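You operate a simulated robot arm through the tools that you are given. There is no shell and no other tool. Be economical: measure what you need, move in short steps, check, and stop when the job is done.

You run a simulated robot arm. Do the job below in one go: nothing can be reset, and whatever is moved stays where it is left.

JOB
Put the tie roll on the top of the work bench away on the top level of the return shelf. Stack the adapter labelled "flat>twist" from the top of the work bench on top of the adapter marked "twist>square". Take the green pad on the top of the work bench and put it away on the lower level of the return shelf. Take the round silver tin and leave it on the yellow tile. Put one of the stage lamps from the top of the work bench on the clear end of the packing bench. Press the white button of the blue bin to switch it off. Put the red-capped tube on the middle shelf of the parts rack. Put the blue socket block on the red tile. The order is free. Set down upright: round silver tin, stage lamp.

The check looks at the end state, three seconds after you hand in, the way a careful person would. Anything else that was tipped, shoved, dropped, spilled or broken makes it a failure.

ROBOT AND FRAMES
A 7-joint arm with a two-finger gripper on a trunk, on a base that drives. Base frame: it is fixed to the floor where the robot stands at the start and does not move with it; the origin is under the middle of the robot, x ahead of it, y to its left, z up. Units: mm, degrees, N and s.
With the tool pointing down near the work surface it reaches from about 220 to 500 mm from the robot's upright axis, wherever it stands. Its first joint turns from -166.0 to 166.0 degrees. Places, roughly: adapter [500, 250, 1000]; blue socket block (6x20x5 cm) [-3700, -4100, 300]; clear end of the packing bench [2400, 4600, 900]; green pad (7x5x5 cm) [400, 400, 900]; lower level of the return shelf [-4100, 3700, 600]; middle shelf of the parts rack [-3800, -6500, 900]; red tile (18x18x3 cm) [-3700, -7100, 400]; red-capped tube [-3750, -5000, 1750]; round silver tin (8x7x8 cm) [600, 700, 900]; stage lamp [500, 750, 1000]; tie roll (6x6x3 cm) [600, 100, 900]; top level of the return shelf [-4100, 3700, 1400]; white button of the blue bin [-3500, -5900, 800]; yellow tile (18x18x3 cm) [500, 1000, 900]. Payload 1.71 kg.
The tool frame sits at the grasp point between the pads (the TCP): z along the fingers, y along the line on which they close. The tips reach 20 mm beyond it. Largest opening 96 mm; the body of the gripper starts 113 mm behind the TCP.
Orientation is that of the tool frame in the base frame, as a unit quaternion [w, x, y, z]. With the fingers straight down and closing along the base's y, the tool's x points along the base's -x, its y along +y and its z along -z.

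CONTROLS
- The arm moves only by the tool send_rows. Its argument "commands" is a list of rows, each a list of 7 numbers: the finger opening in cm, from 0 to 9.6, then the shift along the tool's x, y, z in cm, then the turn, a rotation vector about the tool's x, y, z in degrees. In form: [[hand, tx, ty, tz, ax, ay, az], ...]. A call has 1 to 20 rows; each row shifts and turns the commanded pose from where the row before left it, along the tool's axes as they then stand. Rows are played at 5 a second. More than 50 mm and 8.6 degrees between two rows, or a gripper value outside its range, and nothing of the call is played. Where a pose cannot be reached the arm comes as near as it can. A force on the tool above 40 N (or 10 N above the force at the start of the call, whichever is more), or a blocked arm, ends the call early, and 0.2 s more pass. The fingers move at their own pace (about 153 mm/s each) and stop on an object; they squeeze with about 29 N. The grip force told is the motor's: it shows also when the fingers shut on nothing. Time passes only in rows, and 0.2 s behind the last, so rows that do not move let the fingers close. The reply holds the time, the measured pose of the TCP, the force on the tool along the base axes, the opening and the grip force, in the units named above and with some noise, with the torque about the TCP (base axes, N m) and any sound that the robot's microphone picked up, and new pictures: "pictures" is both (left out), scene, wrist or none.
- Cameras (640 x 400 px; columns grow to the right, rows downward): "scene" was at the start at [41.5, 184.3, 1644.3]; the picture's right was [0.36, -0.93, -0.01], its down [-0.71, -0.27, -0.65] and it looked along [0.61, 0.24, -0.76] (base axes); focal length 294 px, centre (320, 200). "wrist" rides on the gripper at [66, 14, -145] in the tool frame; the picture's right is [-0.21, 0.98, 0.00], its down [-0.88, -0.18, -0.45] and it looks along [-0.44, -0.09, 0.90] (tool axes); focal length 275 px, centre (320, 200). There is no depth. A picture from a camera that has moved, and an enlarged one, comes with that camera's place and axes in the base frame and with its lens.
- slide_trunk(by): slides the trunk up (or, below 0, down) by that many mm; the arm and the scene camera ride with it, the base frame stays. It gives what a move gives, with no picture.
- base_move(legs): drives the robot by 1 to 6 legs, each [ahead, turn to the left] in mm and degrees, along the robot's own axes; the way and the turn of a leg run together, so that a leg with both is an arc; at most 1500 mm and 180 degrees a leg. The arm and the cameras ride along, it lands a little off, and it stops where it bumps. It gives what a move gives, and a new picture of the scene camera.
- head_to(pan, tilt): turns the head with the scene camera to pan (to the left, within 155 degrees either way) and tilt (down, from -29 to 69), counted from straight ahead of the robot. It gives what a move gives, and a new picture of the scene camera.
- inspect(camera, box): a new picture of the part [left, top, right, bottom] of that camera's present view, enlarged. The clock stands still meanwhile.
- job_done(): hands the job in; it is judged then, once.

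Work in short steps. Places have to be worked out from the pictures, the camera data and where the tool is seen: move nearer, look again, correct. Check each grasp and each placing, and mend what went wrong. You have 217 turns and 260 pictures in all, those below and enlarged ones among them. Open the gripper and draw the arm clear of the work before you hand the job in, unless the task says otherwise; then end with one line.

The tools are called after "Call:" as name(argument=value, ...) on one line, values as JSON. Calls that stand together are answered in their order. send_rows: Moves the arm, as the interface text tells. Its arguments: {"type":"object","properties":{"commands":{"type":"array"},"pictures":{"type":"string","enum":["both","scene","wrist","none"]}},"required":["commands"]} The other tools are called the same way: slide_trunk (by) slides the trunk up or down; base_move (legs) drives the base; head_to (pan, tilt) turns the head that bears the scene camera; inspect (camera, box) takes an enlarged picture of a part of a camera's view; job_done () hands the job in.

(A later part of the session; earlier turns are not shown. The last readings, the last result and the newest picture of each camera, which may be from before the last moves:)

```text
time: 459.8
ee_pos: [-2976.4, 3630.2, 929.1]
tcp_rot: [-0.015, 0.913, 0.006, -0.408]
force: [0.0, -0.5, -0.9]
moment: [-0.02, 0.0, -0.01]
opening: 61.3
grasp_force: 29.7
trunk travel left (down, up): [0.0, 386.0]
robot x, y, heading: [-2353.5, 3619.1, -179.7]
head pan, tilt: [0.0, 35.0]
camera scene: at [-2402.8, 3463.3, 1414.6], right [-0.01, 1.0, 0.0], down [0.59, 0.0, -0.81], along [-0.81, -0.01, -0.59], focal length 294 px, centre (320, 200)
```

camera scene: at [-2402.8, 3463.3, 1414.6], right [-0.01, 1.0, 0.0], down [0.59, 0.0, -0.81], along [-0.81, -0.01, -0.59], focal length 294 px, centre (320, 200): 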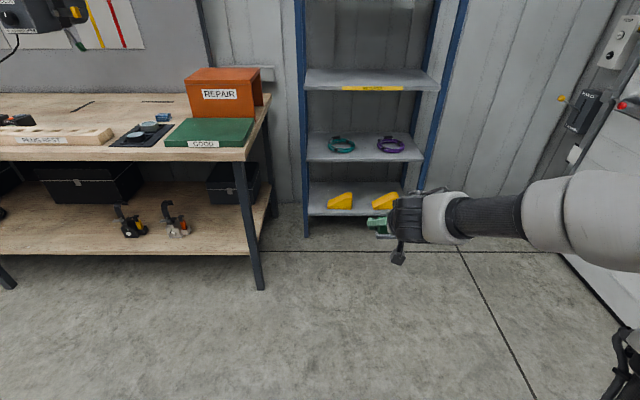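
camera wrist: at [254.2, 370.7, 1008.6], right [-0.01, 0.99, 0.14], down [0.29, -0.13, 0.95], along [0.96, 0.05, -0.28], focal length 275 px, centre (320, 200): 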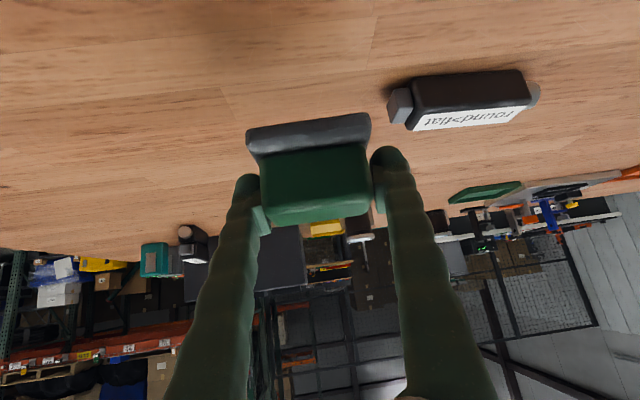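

Posture reached at r≈620. Now test lowering to z≈720 here.

Call:
send_rows(commands=[[0, 2.98, 0, 2.67, 0, 0, 0], [0, 2.98, 0, 2.67, 0, 0, 0], [0, 2.98, 0, 2.67, 0, 0, 0], [0, 2.98, 0, 2.67, 0, 0, 0], [0, 2.98, 0, 2.67, 0, 0, 0], [0, 0, 0, 0, 0, 0, 0]], pictures="scene")

```text
time: 461.2
ee_pos: [-2976.7, 3636.8, 730.0]
tcp_rot: [-0.015, 0.913, 0.005, -0.408]
force: [0.8, 0.3, -1.6]
moment: [0.02, 0.02, 0.0]
opening: 61.3
grasp_force: 29.5
trunk travel left (down, up): [0.0, 386.0]
robot x, y, heading: [-2353.3, 3616.2, -179.7]
head pan, tilt: [0.0, 35.0]
camera scene: at [-2403.3, 3463.6, 1414.6], right [-0.01, 1.0, 0.0], down [0.59, 0.0, -0.81], along [-0.81, -0.01, -0.59], focal length 294 px, centre (320, 200)
```

scene: 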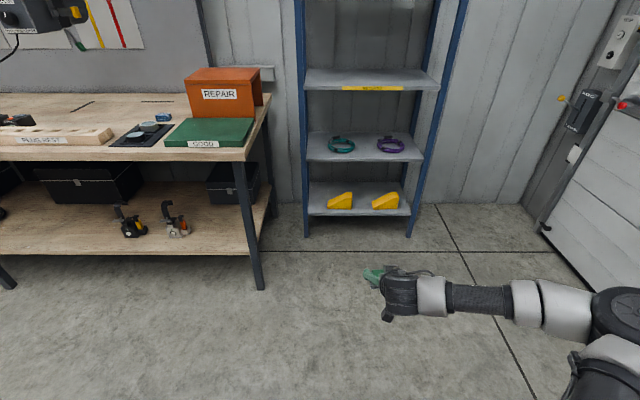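

Posture works. Shift 75 mm toward +y and drive to just in front of the shelf.

Call:
send_rows(commands=[[0, 0, -3.7, 0, 0, 0, 0], [0, 0, -3.7, 0, 0, 0, 0], [0, 0, 0, 0, 0, 0, 0]], pictures="none")

Call:
base_move(legs=[[600, 0], [190, 0]])

Call:
head_to(pan=-12, tilt=45)

```text
time: 462.0
ee_pos: [-2975.5, 3711.8, 732.1]
tcp_rot: [-0.014, 0.913, 0.006, -0.409]
force: [-0.1, 1.0, -0.2]
moment: [0.0, 0.02, 0.01]
opening: 61.2
grasp_force: 29.4
trunk travel left (down, up): [0.0, 386.0]
robot x, y, heading: [-2350.6, 3616.3, -179.4]
head pan, tilt: [0.0, 35.0]
```

```text
time: 466.8
ee_pos: [-3761.7, 3703.0, 731.3]
tcp_rot: [-0.015, 0.913, 0.006, -0.409]
force: [1.3, -0.5, -1.1]
moment: [0.0, 0.0, -0.03]
opening: 60.9
grasp_force: 29.5
trunk travel left (down, up): [0.0, 386.0]
robot x, y, heading: [-3139.5, 3607.6, -179.4]
head pan, tilt: [0.0, 35.0]
camera scene: at [-3189.7, 3456.1, 1414.5], right [-0.01, 1.0, 0.0], down [0.59, 0.01, -0.81], along [-0.81, -0.01, -0.59], focal length 294 px, centre (320, 200)
```

scene: 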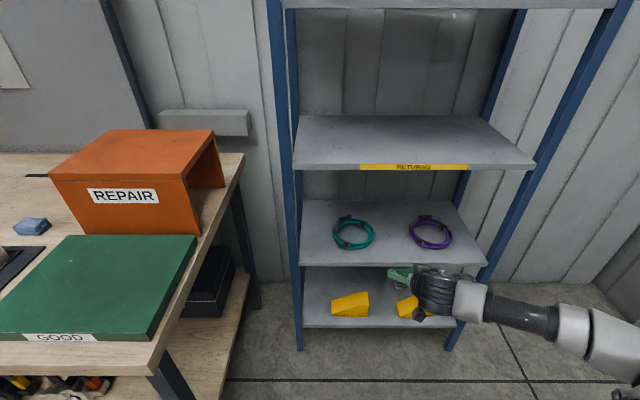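

```text
time: 467.5
ee_pos: [-3750.8, 3702.7, 740.9]
tcp_rot: [-0.015, 0.91, 0.006, -0.415]
force: [0.1, 0.3, -0.9]
moment: [0.02, 0.01, -0.01]
opening: 61.2
grasp_force: 28.6
trunk travel left (down, up): [0.0, 386.0]
robot x, y, heading: [-3136.5, 3608.9, -179.6]
head pan, tilt: [-12.0, 45.0]
camera scene: at [-3180.3, 3473.1, 1399.9], right [0.2, 0.98, 0.0], down [0.7, -0.14, -0.7], along [-0.68, 0.14, -0.72], focal length 294 px, centre (320, 200)
```

scene: 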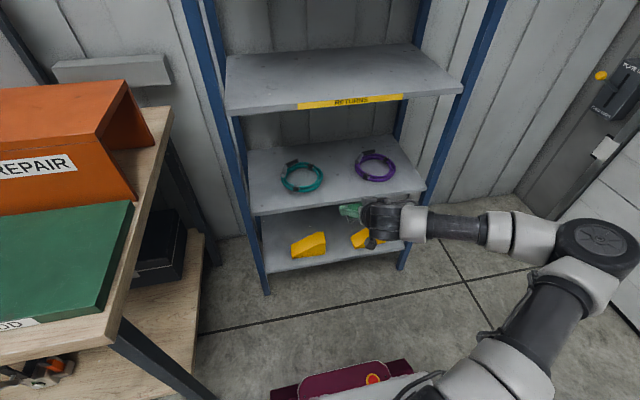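

Lower level plate at z≈630, gap between rings centred near y≈3729. Drive 165 mm in and shift 26 mm, then check with the wrist camera.

Call:
base_move(legs=[[165, 0]])

Call:
send_rows(commands=[[0, 0, -2.6, 0, 0, 0, 0], [0, 0, 0, 0, 0, 0, 0]], pictures="wrist")

Call:
inspect(camera="scene", box=[220, 100, 480, 280])

```text
time: 469.0
ee_pos: [-3917.4, 3702.1, 740.0]
tcp_rot: [-0.014, 0.909, 0.007, -0.416]
force: [0.1, -0.5, -0.9]
moment: [0.0, 0.02, -0.01]
opening: 61.3
grasp_force: 28.8
trunk travel left (down, up): [0.0, 386.0]
robot x, y, heading: [-3303.9, 3607.6, -179.4]
head pan, tilt: [-12.0, 45.0]
camera scene: at [-3346.8, 3471.8, 1399.9], right [0.2, 0.98, 0.0], down [0.7, -0.14, -0.69], along [-0.68, 0.14, -0.72], focal length 294 px, centre (320, 200)
```

scene: 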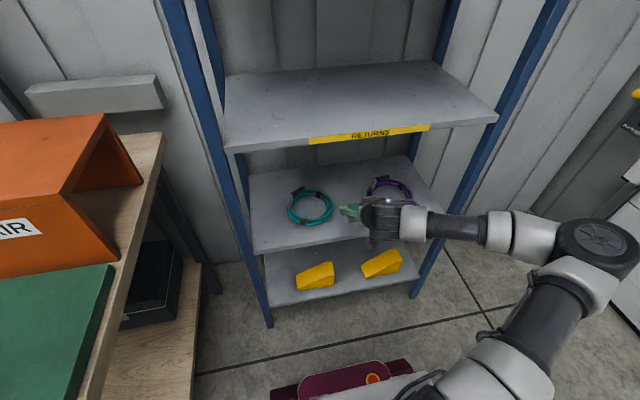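

```text
time: 469.6
ee_pos: [-3905.7, 3730.0, 753.4]
tcp_rot: [-0.016, 0.907, 0.005, -0.422]
force: [-0.2, -0.2, -0.5]
moment: [0.0, 0.01, 0.03]
opening: 60.9
grasp_force: 29.5
trunk travel left (down, up): [0.0, 386.0]
robot x, y, heading: [-3305.0, 3606.7, -179.6]
head pan, tilt: [-12.0, 45.0]
camera wrist: at [-3751.8, 3714.0, 794.0], right [-0.13, -0.98, 0.13], down [-0.22, 0.15, 0.96], along [-0.97, 0.1, -0.24], focal length 275 px, centre (320, 200)
```

wrist: 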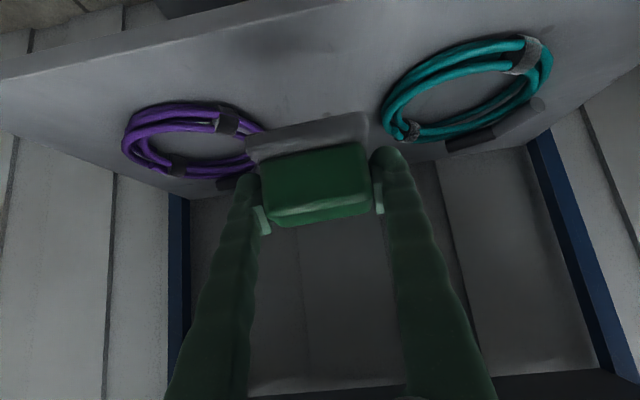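

```text
2.22 times, centred on (350, 190) of scene
camera zoom: at [-3346.4, 3472.0, 1399.9], right [0.2, 0.98, 0.0], down [0.7, -0.14, -0.7], along [-0.68, 0.14, -0.72], focal length 653 px, centre (253, 222)
```

zoom: 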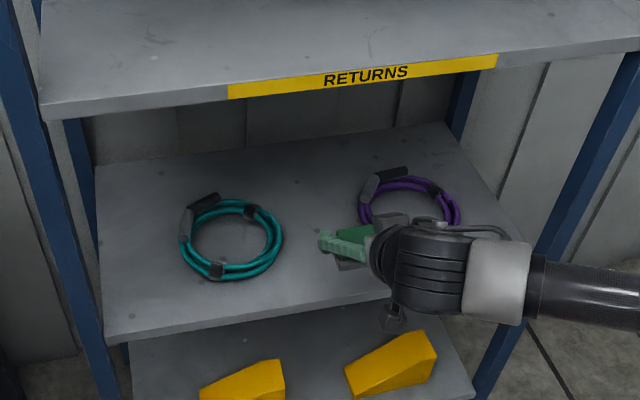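

Gap centre y≈3733, plate front edge x≈-3900. I'll restore the 47° pitch, then go in 42 mm and down 60 mm.

Call:
send_rows(commands=[[0, 0, 0, 0, 0, 3, 0], [0, 0.76, 0, 3.58, 0, 0, 0], [0, 0.76, 0, 3.58, 0, 0, 0], [0, 0, 0, 0, 0, 0, 0]], pictures="wrist")

Call:
inspect(camera="scene", box=[220, 100, 480, 280])

```text
time: 470.6
ee_pos: [-3947.0, 3731.3, 691.4]
tcp_rot: [-0.015, 0.917, 0.005, -0.399]
force: [0.4, -0.2, -0.8]
moment: [-0.02, -0.01, 0.01]
opening: 61.1
grasp_force: 29.0
trunk travel left (down, up): [0.0, 386.0]
robot x, y, heading: [-3307.4, 3607.5, -179.4]
head pan, tilt: [-12.0, 45.0]
camera wrist: at [-3795.8, 3715.7, 740.9], right [-0.14, -0.98, 0.12], down [-0.27, 0.15, 0.95], along [-0.95, 0.1, -0.29], focal length 275 px, centre (320, 200)
```

wrist: 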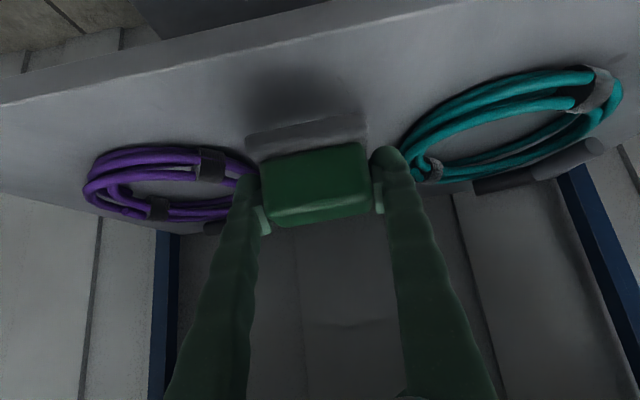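

```text
2.22 times, centred on (350, 190) of scene
camera zoom: at [-3346.5, 3471.8, 1399.9], right [0.2, 0.98, 0.0], down [0.7, -0.14, -0.7], along [-0.68, 0.14, -0.72], focal length 653 px, centre (253, 222)
```

zoom: 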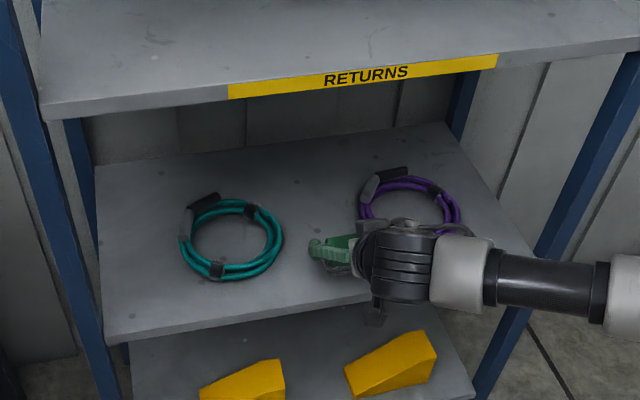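

Clean between the rings. Lowering in small steps.

Call:
send_rows(commands=[[0, 0.73, 0, 0.68, 0, 0, 0], [0, 0.73, 0, 0.68, 0, 0, 0], [0, 0, 0, 0, 0, 0, 0]], pictures="none")

Call:
send_rows(commands=[[0, 0.37, 0, 0.34, 0, 0, 0], [0, 0, 0, 0, 0, 0, 0]], pictures="none")

```text
time: 471.4
ee_pos: [-3947.8, 3732.1, 672.0]
tcp_rot: [-0.015, 0.917, 0.006, -0.399]
force: [-0.6, 0.8, -1.0]
moment: [-0.01, 0.02, 0.03]
opening: 61.3
grasp_force: 29.4
trunk travel left (down, up): [0.0, 386.0]
robot x, y, heading: [-3307.8, 3604.6, -179.3]
head pan, tilt: [-12.0, 45.0]
```

```text
time: 472.0
ee_pos: [-3946.5, 3731.0, 665.7]
tcp_rot: [-0.014, 0.916, 0.006, -0.4]
force: [-0.1, 0.1, -0.1]
moment: [0.02, 0.0, 0.0]
opening: 61.3
grasp_force: 29.1
trunk travel left (down, up): [0.0, 386.0]
robot x, y, heading: [-3303.0, 3607.6, -179.4]
head pan, tilt: [-12.0, 45.0]
```

Call:
send_rows(commands=[[0, 0.29, 0, 0.27, 0, 0, 0], [0, 0, 0, 0, 0, 0, 0]], pictures="none")

Call:
send_rows(commands=[[0, 0.22, 0, 0.2, 0, 0, 0], [0, 0, 0, 0, 0, 0, 0]], pictures="wrist")

```text
time: 472.6
ee_pos: [-3945.9, 3730.7, 663.6]
tcp_rot: [-0.015, 0.917, 0.006, -0.399]
force: [0.3, -0.7, -1.0]
moment: [0.0, 0.0, -0.01]
opening: 61.3
grasp_force: 29.0
trunk travel left (down, up): [0.0, 386.0]
robot x, y, heading: [-3304.7, 3608.4, -179.7]
head pan, tilt: [-12.0, 45.0]
```

```text
time: 473.2
ee_pos: [-3946.5, 3731.4, 659.8]
tcp_rot: [-0.015, 0.917, 0.006, -0.399]
force: [-0.1, -0.4, -0.2]
moment: [0.04, -0.02, 0.02]
opening: 61.5
grasp_force: 29.0
trunk travel left (down, up): [0.0, 386.0]
robot x, y, heading: [-3306.7, 3605.0, -179.4]
head pan, tilt: [-12.0, 45.0]
camera wrist: at [-3795.8, 3716.3, 709.7], right [-0.14, -0.98, 0.12], down [-0.27, 0.15, 0.95], along [-0.95, 0.1, -0.29], focal length 275 px, centre (320, 200)
```

wrist: 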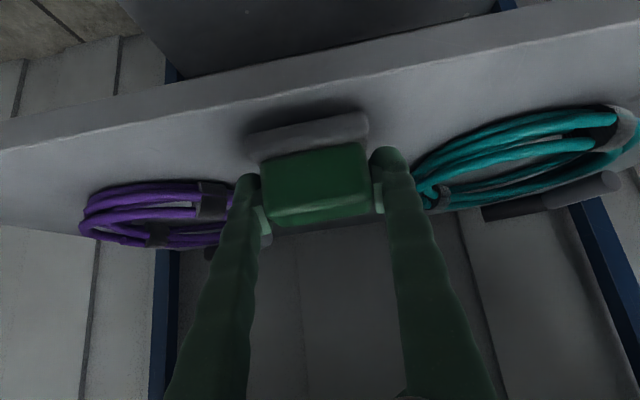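

Shadow is closing on the pad but no contact yet; continuing.

Call:
send_rows(commands=[[0, 0.29, 0, 0.27, 0, 0, 0], [0, 0, 0, 0, 0, 0, 0]], pictures="none")

Call:
send_rows(commands=[[0, 0.22, 0, 0.2, 0, 0, 0], [0, 0, 0, 0, 0, 0, 0]], pictures="none")

Call:
send_rows(commands=[[0, 0.15, 0, 0.14, 0, 0, 0], [0, 0, 0, 0, 0, 0, 0]], pictures="none")

```text
time: 473.8
ee_pos: [-3947.2, 3732.1, 655.3]
tcp_rot: [-0.016, 0.917, 0.005, -0.4]
force: [-0.1, 0.0, -0.6]
moment: [-0.02, 0.01, -0.02]
opening: 61.1
grasp_force: 28.8
trunk travel left (down, up): [0.0, 386.0]
robot x, y, heading: [-3309.3, 3608.6, -179.5]
head pan, tilt: [-12.0, 45.0]
```

```text
time: 474.4
ee_pos: [-3947.4, 3731.2, 652.5]
tcp_rot: [-0.015, 0.916, 0.006, -0.4]
force: [-0.7, 0.4, 0.6]
moment: [-0.01, -0.03, -0.01]
opening: 61.2
grasp_force: 28.5
trunk travel left (down, up): [0.0, 386.0]
robot x, y, heading: [-3306.1, 3610.7, -179.6]
head pan, tilt: [-12.0, 45.0]
```

```text
time: 475.0
ee_pos: [-3947.9, 3732.4, 650.5]
tcp_rot: [-0.016, 0.916, 0.005, -0.4]
force: [-0.6, -0.1, -0.4]
moment: [0.01, 0.02, -0.01]
opening: 61.5
grasp_force: 29.2
trunk travel left (down, up): [0.0, 386.0]
robot x, y, heading: [-3306.2, 3608.3, -179.6]
head pan, tilt: [-12.0, 45.0]
```

Call:
send_rows(commands=[[0, 0.22, 0, 0.2, 0, 0, 0], [0, 0, 0, 0, 0, 0, 0]], pictures="none")

Call:
send_rows(commands=[[0, 0.22, 0, 0.2, 0, 0, 0], [0, 0, 0, 0, 0, 0, 0]], pictures="none")

Call:
inspect(camera="wrist", box=[200, 60, 420, 260])

```text
time: 475.6
ee_pos: [-3947.5, 3732.4, 649.8]
tcp_rot: [-0.015, 0.916, 0.005, -0.4]
force: [1.5, 0.6, 13.7]
moment: [-0.4, 0.11, 0.05]
opening: 61.2
grasp_force: 28.8
trunk travel left (down, up): [0.0, 386.0]
robot x, y, heading: [-3308.8, 3610.2, -179.4]
head pan, tilt: [-12.0, 45.0]
```

```text
time: 476.2
ee_pos: [-3947.8, 3732.1, 648.0]
tcp_rot: [-0.014, 0.915, 0.007, -0.403]
force: [-0.8, 2.5, 31.8]
moment: [-0.92, -0.18, 0.03]
opening: 61.3
grasp_force: 28.4
trunk travel left (down, up): [0.0, 386.0]
robot x, y, heading: [-3303.2, 3610.8, -179.4]
head pan, tilt: [-12.0, 45.0]
```

```text
2.00 times, centred on (310, 160) of wrist
camera zoom: at [-3796.0, 3717.1, 697.2], right [-0.14, -0.98, 0.12], down [-0.26, 0.15, 0.95], along [-0.95, 0.1, -0.28], focal length 551 px, centre (340, 280)
```

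zoom: 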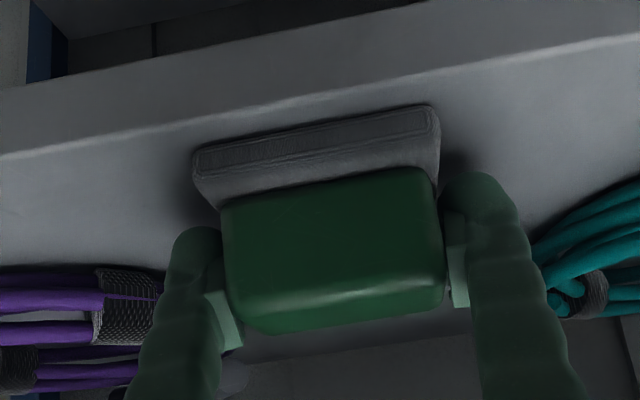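

Seated. Ease off, open modestly to 77 mm, and withdraw along the tool axis.

Call:
send_rows(commands=[[0, -0.15, 0, -0.14, 0, 0, 0], [6.8, 0, 0, 0, 0, 0, 0], [7.7, 0, 0, 0, 0, 0, 0], [7.7, 0, 0, 0, 0, 0, 0], [7.7, 0, 0, -2, 0, 0, 0], [7.7, 0, 0, -3, 0, 0, 0], [7.7, 0, 0, -3, 0, 0, 0], [7.7, 0, 0, 0, 0, 0, 0]], pictures="wrist")

```text
time: 478.0
ee_pos: [-3887.9, 3731.0, 701.9]
tcp_rot: [-0.014, 0.917, 0.006, -0.399]
force: [0.2, -0.1, -0.3]
moment: [-0.02, 0.0, -0.01]
opening: 76.9
grasp_force: 0.1
trunk travel left (down, up): [0.0, 386.0]
robot x, y, heading: [-3305.6, 3609.4, -179.6]
head pan, tilt: [-12.0, 45.0]
camera wrist: at [-3737.4, 3715.7, 752.8], right [-0.14, -0.98, 0.12], down [-0.27, 0.15, 0.95], along [-0.95, 0.1, -0.29], focal length 275 px, centre (320, 200)
```

wrist: 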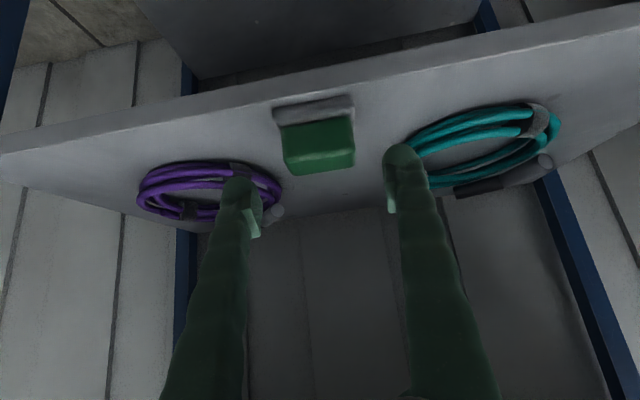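

Pad is upright on the lower level between the rings. Backing out.

Call:
base_move(legs=[[-480, 0]])

Call:
send_rows(commands=[[9.6, 0, 0, 0, 0, 7, 0], [9.6, 0, 0, 0, 0, 7, 0], [9.6, 0, 0, 0, 0, 7, 0], [9.6, 0, 0, 0, 0, 7, 0], [9.6, 0, 0, 0, 0, 7, 0], [9.6, 0, 0, 0, 0, 7, 0], [9.6, 0, 0, 0, 0, 4, 0], [9.6, 3, 0, -4, 0, 0, 0], [9.6, 3, 0, -4, 0, 0, 0], [9.6, 3, 0, -4, 0, 0, 0], [9.6, 3, 0, -4, 0, 0, 0], [9.6, 0, 0, -4, 0, 0, 0], [9.6, 0, 0, -4, 0, 0, 0], [9.6, 0, 0, 0, 0, 0, 0]], pictures="scene")

```text
time: 481.0
ee_pos: [-3410.9, 3735.1, 702.6]
tcp_rot: [-0.015, 0.917, 0.005, -0.399]
force: [0.0, -1.0, 0.4]
moment: [0.02, 0.02, -0.04]
opening: 77.0
grasp_force: 0.1
trunk travel left (down, up): [0.0, 386.0]
robot x, y, heading: [-2828.1, 3610.6, -179.5]
head pan, tilt: [-12.0, 45.0]
camera scene: at [-2869.0, 3475.5, 1399.9], right [0.2, 0.98, 0.0], down [0.7, -0.14, -0.7], along [-0.68, 0.14, -0.72], focal length 294 px, centre (320, 200)
```

scene: 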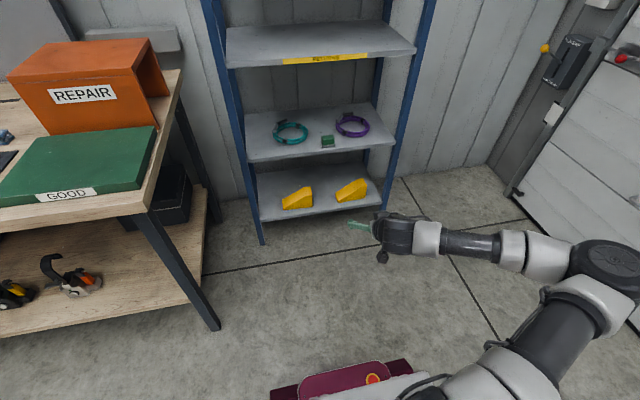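

```text
time: 484.0
ee_pos: [-3273.1, 3726.4, 946.8]
tcp_rot: [-0.017, 1.0, 0.0, -0.017]
force: [0.5, 0.6, 1.2]
moment: [0.02, 0.02, -0.01]
opening: 95.8
grasp_force: 0.0
trunk travel left (down, up): [0.0, 386.0]
robot x, y, heading: [-2826.8, 3614.7, -179.6]
head pan, tilt: [-12.0, 45.0]
camera scene: at [-2868.5, 3475.1, 1399.8], right [0.2, 0.98, 0.0], down [0.7, -0.14, -0.7], along [-0.68, 0.14, -0.72], focal length 294 px, centre (320, 200)
```

scene: 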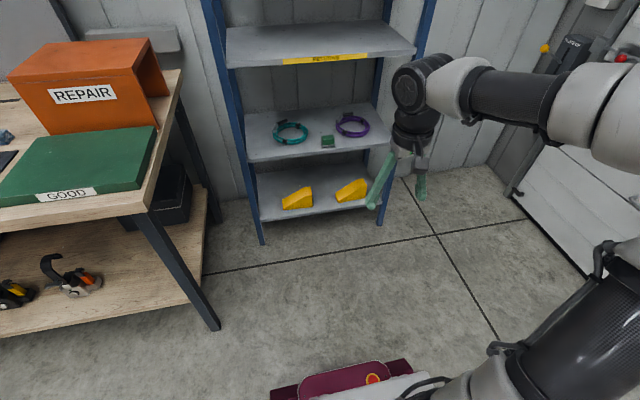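

Pad confirmed upright. Now head south towards the parts area.

Call:
slide_trunk(by=250)

Call:
base_move(legs=[[0, 89.6], [1500, 0], [1000, 0]])

Call:
head_to(pan=0, tilt=12)

```text
time: 486.6
ee_pos: [-3276.1, 3726.1, 1195.2]
tcp_rot: [-0.016, 1.0, -0.001, -0.016]
force: [0.7, 0.6, 0.0]
moment: [0.02, -0.01, 0.0]
opening: 95.9
grasp_force: 0.0
trunk travel left (down, up): [-250.0, 136.0]
robot x, y, heading: [-2833.4, 3611.6, -179.7]
head pan, tilt: [-12.0, 45.0]
```

```text
time: 504.2
ee_pos: [-2927.9, 674.7, 1194.8]
tcp_rot: [-0.002, 0.708, 0.705, -0.023]
force: [-0.1, 0.8, -0.7]
moment: [0.02, 0.02, 0.01]
opening: 95.9
grasp_force: 0.0
trunk travel left (down, up): [-250.0, 136.0]
robot x, y, heading: [-2814.1, 1123.6, -89.6]
head pan, tilt: [-12.0, 45.0]
camera scene: at [-2674.7, 1076.3, 1648.7], right [-0.98, 0.2, 0.0], down [0.14, 0.7, -0.7], along [-0.14, -0.68, -0.72], focal length 294 px, centre (320, 200)
```

scene: 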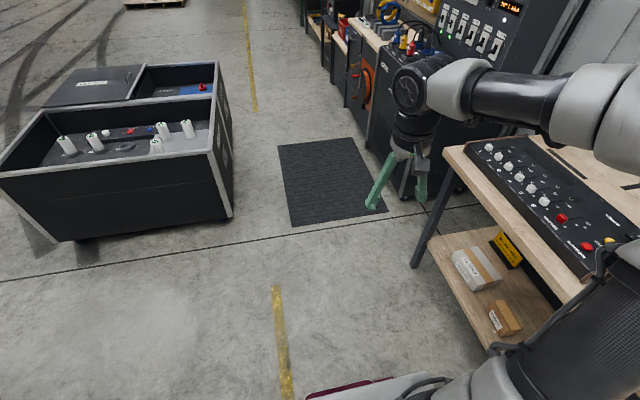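

```text
time: 505.2
ee_pos: [-2926.5, 692.1, 1201.2]
tcp_rot: [0.002, 0.708, 0.706, -0.029]
force: [0.7, 0.2, -0.1]
moment: [0.0, 0.0, 0.01]
opening: 96.1
grasp_force: 0.0
trunk travel left (down, up): [-250.0, 136.0]
robot x, y, heading: [-2811.7, 1126.0, -89.7]
head pan, tilt: [0.0, 12.0]
camera scene: at [-2657.5, 1061.7, 1700.0], right [-1.0, -0.01, 0.0], down [0.0, 0.23, -0.97], along [0.01, -0.97, -0.23], focal length 294 px, centre (320, 200)
```

scene: 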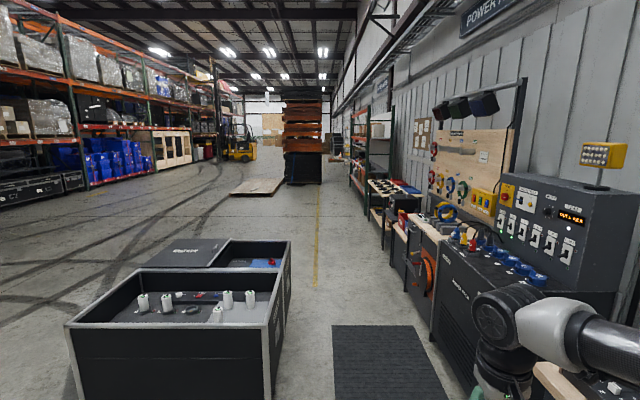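

The corridor is between the crate (x≈-2332) and the benches (x≈-3190). I'll check how far my elbow sticks out to the right before passing.

Call:
head_to(pan=-60, tilt=35)

```text
time: 506.5
ee_pos: [-2927.6, 692.6, 1201.3]
tcp_rot: [0.003, 0.709, 0.705, -0.029]
force: [0.0, 0.2, -0.1]
moment: [0.0, 0.01, 0.03]
opening: 96.1
grasp_force: 0.0
trunk travel left (down, up): [-250.0, 136.0]
robot x, y, heading: [-2812.7, 1116.6, -89.5]
head pan, tilt: [-60.0, 35.0]
camera scene: at [-2734.2, 1111.8, 1664.1], right [-0.51, 0.86, 0.01], down [0.49, 0.3, -0.81], along [-0.71, -0.41, -0.58], focal length 294 px, centre (320, 200)
```

scene: 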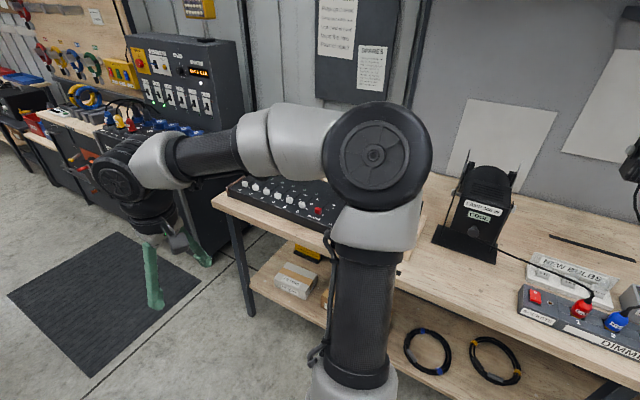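

The elbow sits ~300 mm right, fairly tight. I'll swing the hand 200 mm left to bring it in, then pass through along x≈-2750.

Call:
send_rows(commands=[[9.6, 0, 4.2, 0, 0, 0, 0], [9.6, 0, 4.2, 0, 0, 0, 0], [9.6, 0, 4.2, 0, 0, 0, 0], [9.6, 0, 4.2, 0, 0, 0, 0], [9.6, 0, 4.2, 0, 0, 0, 0], [9.6, 0, 4.2, 0, 0, 0, 0], [9.6, 0, 0, 0, 0, 0, 0]], pictures="none")

Call:
base_move(legs=[[0, 1.8], [1500, 0], [0, -2], [1500, 0]])

Call:
head_to(pan=-25, tilt=12)

```text
time: 508.1
ee_pos: [-2676.8, 691.3, 1191.3]
tcp_rot: [0.003, 0.708, 0.705, -0.03]
force: [0.2, 0.3, 0.1]
moment: [0.05, -0.02, 0.0]
opening: 96.0
grasp_force: 0.0
trunk travel left (down, up): [-250.0, 136.0]
robot x, y, heading: [-2810.8, 1121.7, -89.7]
head pan, tilt: [-60.0, 35.0]
```

```text
time: 524.4
ee_pos: [-2526.6, -2315.8, 1190.3]
tcp_rot: [0.003, 0.696, 0.718, -0.029]
force: [-0.5, -0.6, -0.6]
moment: [0.03, 0.01, -0.02]
opening: 96.0
grasp_force: 0.0
trunk travel left (down, up): [-250.0, 136.0]
robot x, y, heading: [-2679.7, -1888.0, -87.5]
head pan, tilt: [-60.0, 35.0]
camera scene: at [-2599.7, -1896.7, 1664.1], right [-0.54, 0.84, 0.01], down [0.48, 0.32, -0.81], along [-0.69, -0.43, -0.58], focal length 294 px, centre (320, 200)
```

scene: 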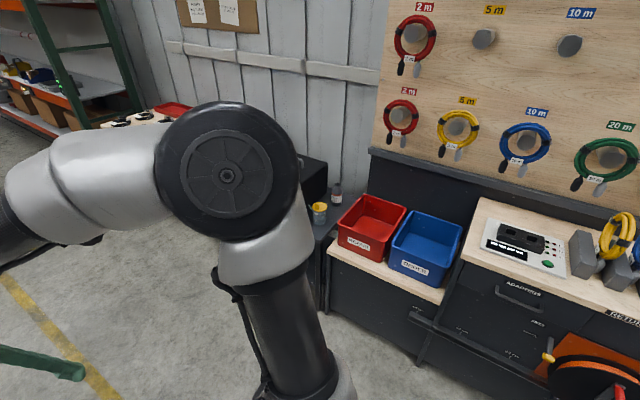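

```text
time: 525.4
ee_pos: [-2526.0, -2298.8, 1194.5]
tcp_rot: [0.006, 0.695, 0.718, -0.035]
force: [0.6, -0.4, 0.3]
moment: [0.0, 0.03, -0.02]
opening: 96.1
grasp_force: 0.0
trunk travel left (down, up): [-250.0, 136.0]
robot x, y, heading: [-2682.8, -1889.8, -87.5]
head pan, tilt: [-25.0, 12.0]
camera scene: at [-2561.0, -1936.0, 1700.2], right [-0.92, 0.38, 0.01], down [0.08, 0.21, -0.97], along [-0.38, -0.9, -0.22], focal length 294 px, centre (320, 200)
```

scene: 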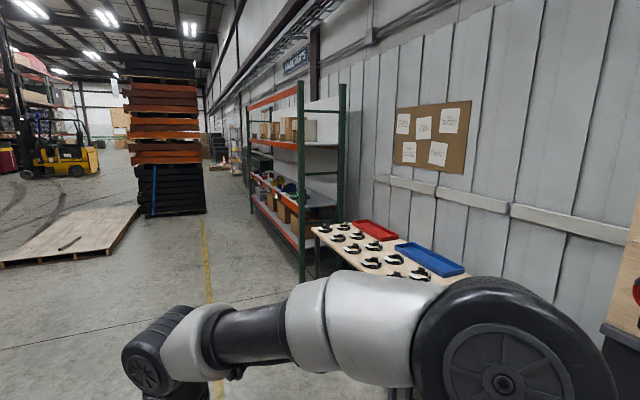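

The knob table and the rack lie ahead on the right. Driving further and looking for the socket block.

Call:
base_move(legs=[[1450, -2.5]])

Call:
head_to(pan=-50, tilt=30)

```text
time: 533.1
ee_pos: [-2495.1, -3756.9, 1194.3]
tcp_rot: [0.006, 0.705, 0.708, -0.035]
force: [-0.1, 0.3, 0.1]
moment: [0.03, 0.0, 0.03]
opening: 96.1
grasp_force: 0.0
trunk travel left (down, up): [-250.0, 136.0]
robot x, y, heading: [-2636.3, -3341.0, -89.4]
head pan, tilt: [-25.0, 12.0]
camera scene: at [-2520.6, -3393.4, 1700.3], right [-0.91, 0.41, 0.01], down [0.08, 0.21, -0.97], along [-0.4, -0.89, -0.22], focal length 294 px, centre (320, 200)
```

scene: 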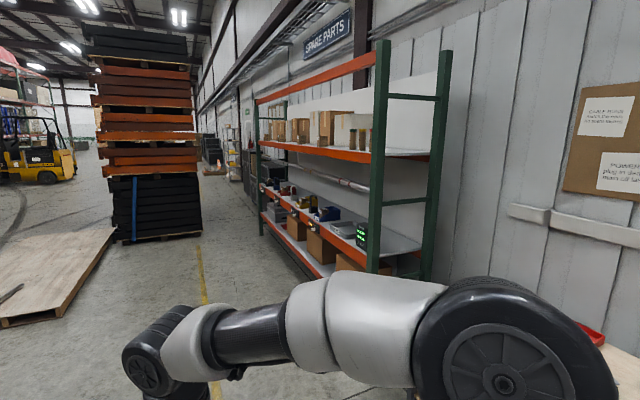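

```text
time: 534.0
ee_pos: [-2493.7, -3741.1, 1198.4]
tcp_rot: [0.008, 0.705, 0.708, -0.041]
force: [0.3, -1.3, -0.2]
moment: [0.0, 0.03, 0.0]
opening: 95.9
grasp_force: 0.0
trunk travel left (down, up): [-250.0, 136.0]
robot x, y, heading: [-2635.2, -3342.0, -89.4]
head pan, tilt: [-50.0, 30.0]
camera scene: at [-2550.7, -3368.2, 1671.7], right [-0.65, 0.76, 0.01], down [0.38, 0.34, -0.86], along [-0.66, -0.56, -0.51], focal length 294 px, centre (320, 200)
```

scene: 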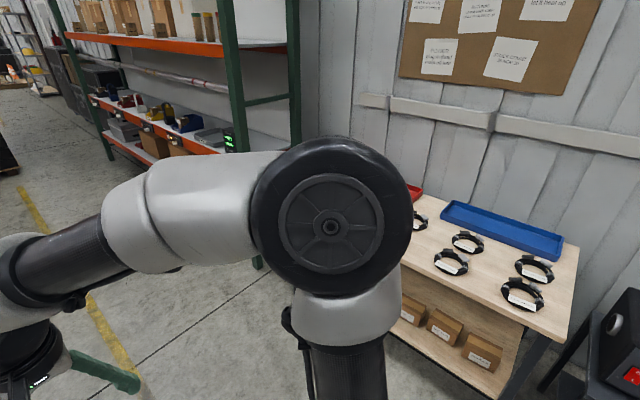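

The arm blocks the view. I'll drive to y≈-4100 and turn to face the table (west).

Call:
base_move(legs=[[760, 0], [0, -90.5]])

Call:
head_to(pan=5, tilt=35)

```text
time: 543.1
ee_pos: [-2998.1, -4247.1, 1206.5]
tcp_rot: [-0.028, 0.998, -0.011, -0.049]
force: [0.3, 0.5, 1.0]
moment: [-0.02, 0.09, 0.02]
opening: 96.1
grasp_force: 0.0
trunk travel left (down, up): [-250.0, 136.0]
robot x, y, heading: [-2628.4, -4113.4, 179.6]
head pan, tilt: [-50.0, 30.0]
stopped in leg 2: the robot was blocked; the commanded pose is now the measured one
camera scene: at [-2648.8, -4196.3, 1671.7], right [0.77, 0.64, 0.01], down [0.33, -0.38, -0.86], along [-0.55, 0.67, -0.51], focal length 294 px, centre (320, 200)
```

scene: 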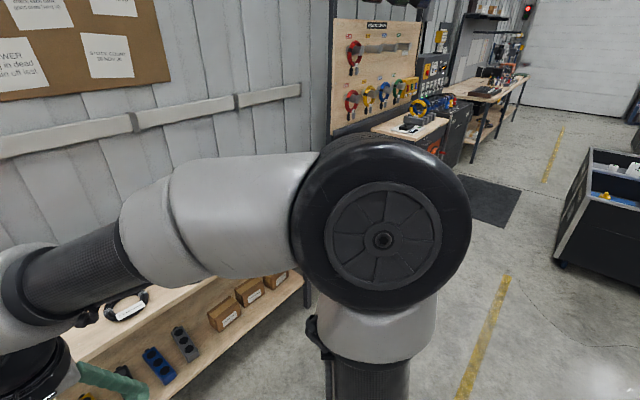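

```text
time: 544.4
ee_pos: [-2999.1, -4247.2, 1205.3]
tcp_rot: [-0.028, 0.998, -0.01, -0.049]
force: [0.1, -0.6, -0.2]
moment: [-0.01, -0.02, -0.01]
opening: 95.8
grasp_force: 0.1
trunk travel left (down, up): [-250.0, 136.0]
robot x, y, heading: [-2624.4, -4112.0, 179.9]
head pan, tilt: [5.0, 35.0]
camera scene: at [-2682.4, -4273.1, 1663.4], right [-0.08, 1.0, 0.0], down [0.58, 0.05, -0.81], along [-0.81, -0.07, -0.59], focal length 294 px, centre (320, 200)
```

scene: 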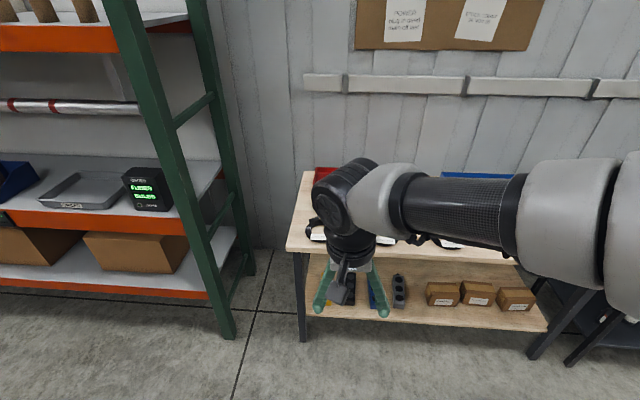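

The blue socket block lies on the table's lower shelf, behind my gripper. I'll move the hand aside for a clear view.

Call:
send_rows(commands=[[9.6, 0, -4.2, 0, 0, 0, 0], [9.6, 0, -4.2, 0, 0, 0, 0], [9.6, 0, -4.2, 0, 0, 0, 0], [9.6, 0, -4.2, 0, 0, 0, 0], [9.6, 0, -4.2, 0, 0, 0, 0], [9.6, 0, -4.2, 0, 0, 0, 0], [9.6, 0, 0, 0, 0, 0, 0]], pictures="none")

Call:
slide_trunk(by=-250)

Call:
head_to(pan=5, tilt=40)

Call:
inspect(camera="scene", box=[280, 100, 460, 260])

```text
time: 544.7
ee_pos: [-2983.9, -4225.2, 1213.9]
tcp_rot: [-0.028, 0.997, -0.017, -0.063]
force: [0.7, 1.5, -0.4]
moment: [-0.11, 0.06, 0.04]
opening: 96.1
grasp_force: 0.0
trunk travel left (down, up): [-250.0, 136.0]
robot x, y, heading: [-2627.4, -4111.7, 180.0]
head pan, tilt: [5.0, 35.0]
stopped in row 1: the arm was blocked; the commanded pose is now the measured one
```

```text
time: 545.0
ee_pos: [-2968.3, -4223.8, 1218.4]
tcp_rot: [-0.028, 0.997, -0.017, -0.074]
force: [0.5, 0.6, 0.5]
moment: [-0.11, 0.08, 0.03]
opening: 96.3
grasp_force: 0.0
trunk travel left (down, up): [-249.0, 137.0]
robot x, y, heading: [-2629.2, -4114.8, 179.7]
head pan, tilt: [5.0, 35.0]
stopped: the arm was blocked; the commanded pose is now the measured one
```

```text
time: 545.7
ee_pos: [-2970.6, -4228.9, 1216.7]
tcp_rot: [-0.03, 0.997, -0.016, -0.073]
force: [-0.1, -0.3, -0.4]
moment: [0.02, -0.03, -0.02]
opening: 96.3
grasp_force: 0.1
trunk travel left (down, up): [-249.0, 137.0]
robot x, y, heading: [-2627.2, -4113.1, 179.6]
head pan, tilt: [5.0, 40.0]
camera scene: at [-2679.9, -4273.6, 1654.6], right [-0.08, 1.0, 0.0], down [0.65, 0.05, -0.76], along [-0.75, -0.06, -0.66], focal length 294 px, centre (320, 200)
```

scene: 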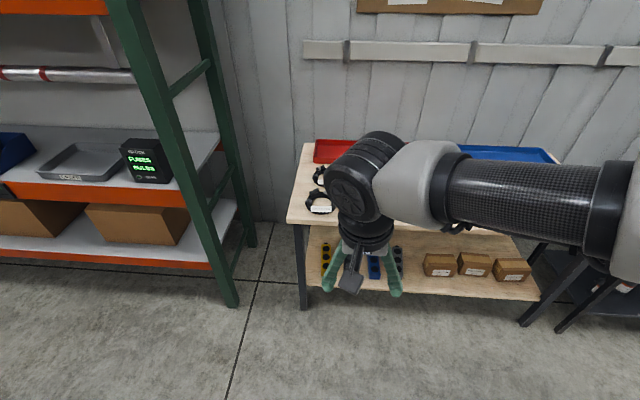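

```text
2.50 times, centred on (370, 180) of scene
camera zoom: at [-2679.9, -4273.6, 1654.6], right [-0.08, 1.0, 0.0], down [0.65, 0.05, -0.76], along [-0.75, -0.06, -0.66], focal length 735 px, centre (195, 250)
```

zoom: 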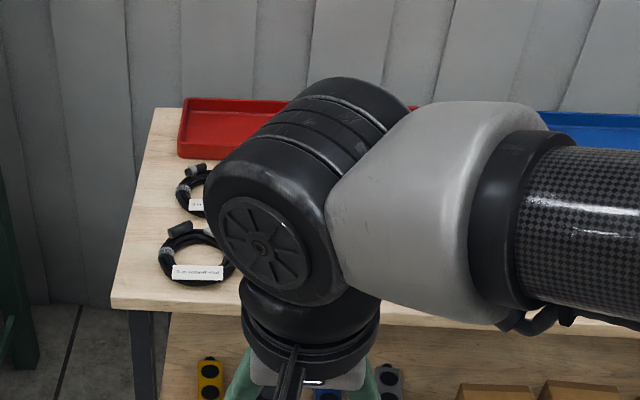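

The arm is again too folded (r≈340). I'll extend it forward first, then lower the trunk.

Call:
send_rows(commands=[[9.6, -3.8, 0, 0, 0, 0, 0], [9.6, -3.8, 0, 0, 0, 0, 0], [9.6, -3.8, 0, 0, 0, 0, 0], [9.6, -3.8, 0, 0, 0, 0, 0], [9.6, 0, -4, 0, 0, 4, 0], [9.6, 0, -4, 0, 0, 4, 0], [9.6, 0, -4, 0, 0, 0, 0], [9.6, 0, -4, 0, 0, 0, 0], [9.6, 0, -4, 0, 0, 0, 0], [9.6, 0, -4, 0, 0, 0, 0], [9.6, 0, 0, 0, 0, 0, 0]], pictures="none")

Call:
slide_trunk(by=-249)

Call:
head_to(pan=0, tilt=35)

Call:
inspect(camera="scene", box=[280, 100, 460, 260])

```text
time: 548.1
ee_pos: [-3110.0, -3985.4, 1252.0]
tcp_rot: [-0.028, 0.999, -0.017, 0.001]
force: [1.1, 0.3, -0.4]
moment: [0.0, 0.0, 0.0]
opening: 95.9
grasp_force: 0.0
trunk travel left (down, up): [-249.0, 137.0]
robot x, y, heading: [-2625.6, -4113.6, 179.8]
head pan, tilt: [5.0, 40.0]
```

```text
time: 550.6
ee_pos: [-3111.0, -3986.1, 1003.2]
tcp_rot: [-0.027, 0.999, -0.018, 0.0]
force: [1.4, 0.5, -0.5]
moment: [-0.02, -0.01, 0.02]
opening: 96.2
grasp_force: 0.0
trunk travel left (down, up): [0.0, 386.0]
robot x, y, heading: [-2631.6, -4116.9, 180.1]
head pan, tilt: [5.0, 40.0]
```

```text
time: 551.3
ee_pos: [-3110.6, -3984.5, 1003.6]
tcp_rot: [-0.028, 0.999, -0.017, 0.0]
force: [0.6, 0.3, -0.4]
moment: [0.03, 0.02, 0.0]
opening: 95.7
grasp_force: 0.0
trunk travel left (down, up): [0.0, 386.0]
robot x, y, heading: [-2630.5, -4114.2, 179.9]
head pan, tilt: [0.0, 35.0]
camera scene: at [-2678.5, -4265.6, 1414.5], right [0.0, 1.0, 0.0], down [0.59, 0.0, -0.81], along [-0.81, 0.0, -0.59], focal length 294 px, centre (320, 200)
```

scene: 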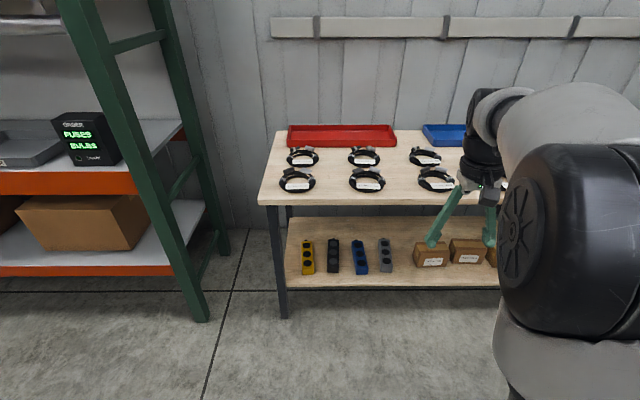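

```text
2.50 times, centred on (370, 180) of scene
camera zoom: at [-2678.5, -4265.6, 1414.5], right [0.0, 1.0, 0.0], down [0.59, 0.0, -0.81], along [-0.81, 0.0, -0.59], focal length 735 px, centre (195, 250)
```

zoom: 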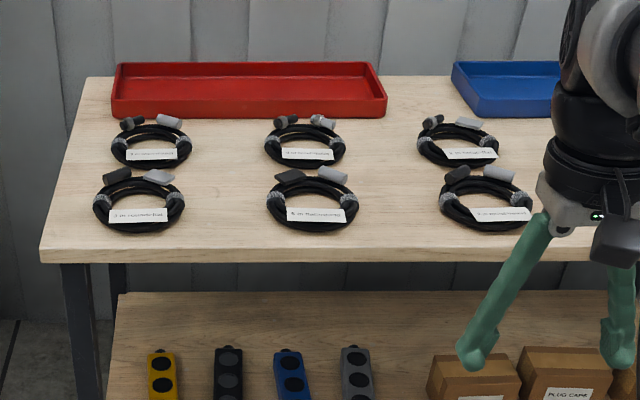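

Clear view: blue block axis at y≈-4071, x from -3629 to about -3820, shelf z≈280. I'll set up the pitched posture here: extend, align laterally and pitch 50°.

Call:
send_rows(commands=[[9.6, 0, 0, 0, -3.2, 0, 0], [9.6, -4, 0, 0, 0, 0, 0], [9.6, -4, 0, 0, 0, 0, 0], [9.6, -4, 0, 0, 0, 0, 0], [9.6, -4, 0, 0, 0, 0, 0], [9.6, 0, 4.3, 0, 0, 0, 0], [9.6, 0, 4.3, 0, 0, 0, 0], [9.6, 0, 0, 0, 0, -7.2, 0], [9.6, 0, 0, 0, 0, -7.2, 0], [9.6, 0, 0, 0, 0, -7.2, 0], [9.6, 0, 0, 0, 0, -7.2, 0], [9.6, 0, 0, 0, 0, -7.2, 0], [9.6, 0, 0, 0, 0, -7.2, 0], [9.6, 0, 0, 0, 0, -7.2, 0], [9.6, 0, 0, 0, 0, 0, 0]], pictures="none")

```text
time: 554.5
ee_pos: [-3272.1, -4067.0, 1003.2]
tcp_rot: [-0.009, 0.904, -0.016, -0.427]
force: [0.5, 0.1, -0.1]
moment: [0.0, 0.07, -0.01]
opening: 96.3
grasp_force: 0.0
trunk travel left (down, up): [0.0, 386.0]
robot x, y, heading: [-2624.0, -4111.7, 179.9]
head pan, tilt: [0.0, 35.0]
```

Pitched 50.6°. Now lower 600 mm in the open to test reach to z≈400.

Call:
send_rows(commands=[[9.6, 3.09, 0, 2.54, 0, 0, 0], [9.6, 3.09, 0, 2.54, 0, 0, 0], [9.6, 3.09, 0, 2.54, 0, 0, 0], [9.6, 3.09, 0, 2.54, 0, 0, 0], [9.6, 3.09, 0, 2.54, 0, 0, 0], [9.6, 3.09, 0, 2.54, 0, 0, 0], [9.6, 3.09, 0, 2.54, 0, 0, 0], [9.6, 3.09, 0, 2.54, 0, 0, 0], [9.6, 3.09, 0, 2.54, 0, 0, 0], [9.6, 3.09, 0, 2.54, 0, 0, 0], [9.6, 3.09, 0, 2.54, 0, 0, 0], [9.6, 3.09, 0, 2.54, 0, 0, 0], [9.6, 3.09, 0, 2.54, 0, 0, 0], [9.6, 3.09, 0, 2.54, 0, 0, 0], [9.6, 3.09, 0, 2.54, 0, 0, 0], [9.6, 0, 0, 0, 0, 0, 0]], pictures="both")

```text
time: 557.9
ee_pos: [-3271.1, -4065.8, 404.2]
tcp_rot: [-0.008, 0.905, -0.016, -0.426]
force: [-0.9, 0.7, 0.5]
moment: [0.03, 0.01, -0.01]
opening: 95.9
grasp_force: 0.0
trunk travel left (down, up): [0.0, 386.0]
robot x, y, heading: [-2628.6, -4112.1, 180.0]
head pan, tilt: [0.0, 35.0]
camera scene: at [-2678.9, -4265.5, 1414.6], right [0.0, 1.0, 0.0], down [0.59, 0.0, -0.81], along [-0.81, 0.0, -0.59], focal length 294 px, centre (320, 200)
camera wrist: at [-3116.9, -4083.3, 444.8], right [-0.17, -0.97, 0.16], down [-0.21, 0.19, 0.96], along [-0.96, 0.13, -0.24], focal length 275 px, centre (320, 200)
```

scene: 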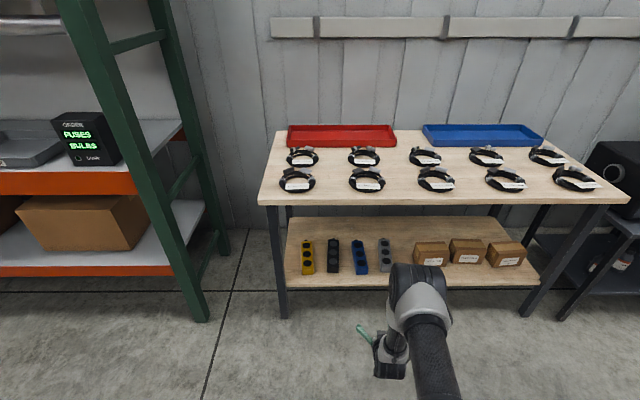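
wrist: 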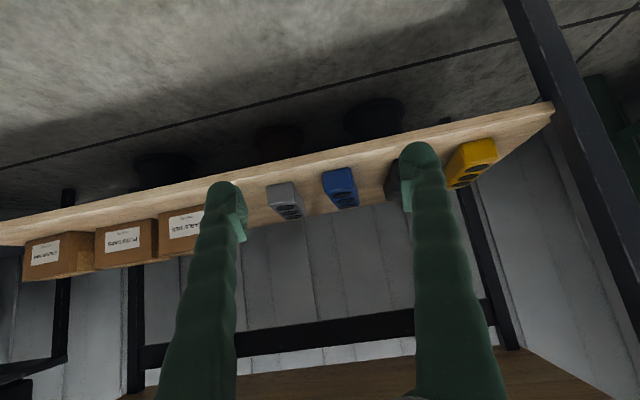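

Reach works. The blue block shows at y≈-4057..-4071. Drive 350 mm toward the shelf and refine.

Call:
base_move(legs=[[350, 0]])

Call:
send_rows(commands=[[9.6, 0, 0, 0, 0, 0, 0]], pictures="wrist")

```text
time: 560.3
ee_pos: [-3621.4, -4064.2, 403.6]
tcp_rot: [-0.006, 0.905, -0.015, -0.426]
force: [0.1, 0.6, -0.5]
moment: [0.03, 0.02, 0.01]
opening: 96.0
grasp_force: 0.0
trunk travel left (down, up): [0.0, 386.0]
robot x, y, heading: [-2975.0, -4112.2, 179.9]
head pan, tilt: [0.0, 35.0]
camera scene: at [-3029.8, -4264.5, 1414.6], right [0.0, 1.0, 0.0], down [0.59, 0.0, -0.81], along [-0.81, 0.0, -0.59], focal length 294 px, centre (320, 200)
```

scene: 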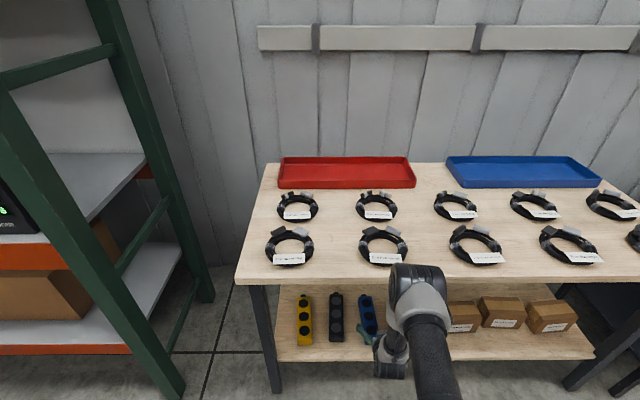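

```text
time: 560.7
ee_pos: [-3615.0, -4064.0, 414.5]
tcp_rot: [-0.008, 0.901, -0.017, -0.433]
force: [0.3, 0.4, -0.5]
moment: [-0.04, -0.02, 0.01]
opening: 96.1
grasp_force: 0.1
trunk travel left (down, up): [0.0, 386.0]
robot x, y, heading: [-2980.9, -4108.5, 180.1]
head pan, tilt: [0.0, 35.0]
camera wrist: at [-3461.3, -4082.1, 453.0], right [-0.16, -0.97, 0.16], down [-0.19, 0.19, 0.96], along [-0.97, 0.13, -0.22], focal length 275 px, centre (320, 200)
```

wrist: 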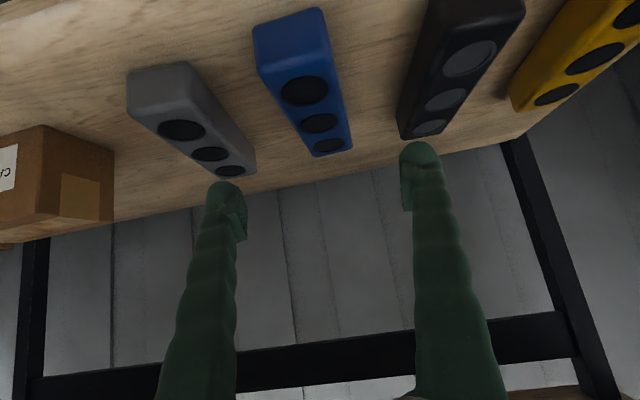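

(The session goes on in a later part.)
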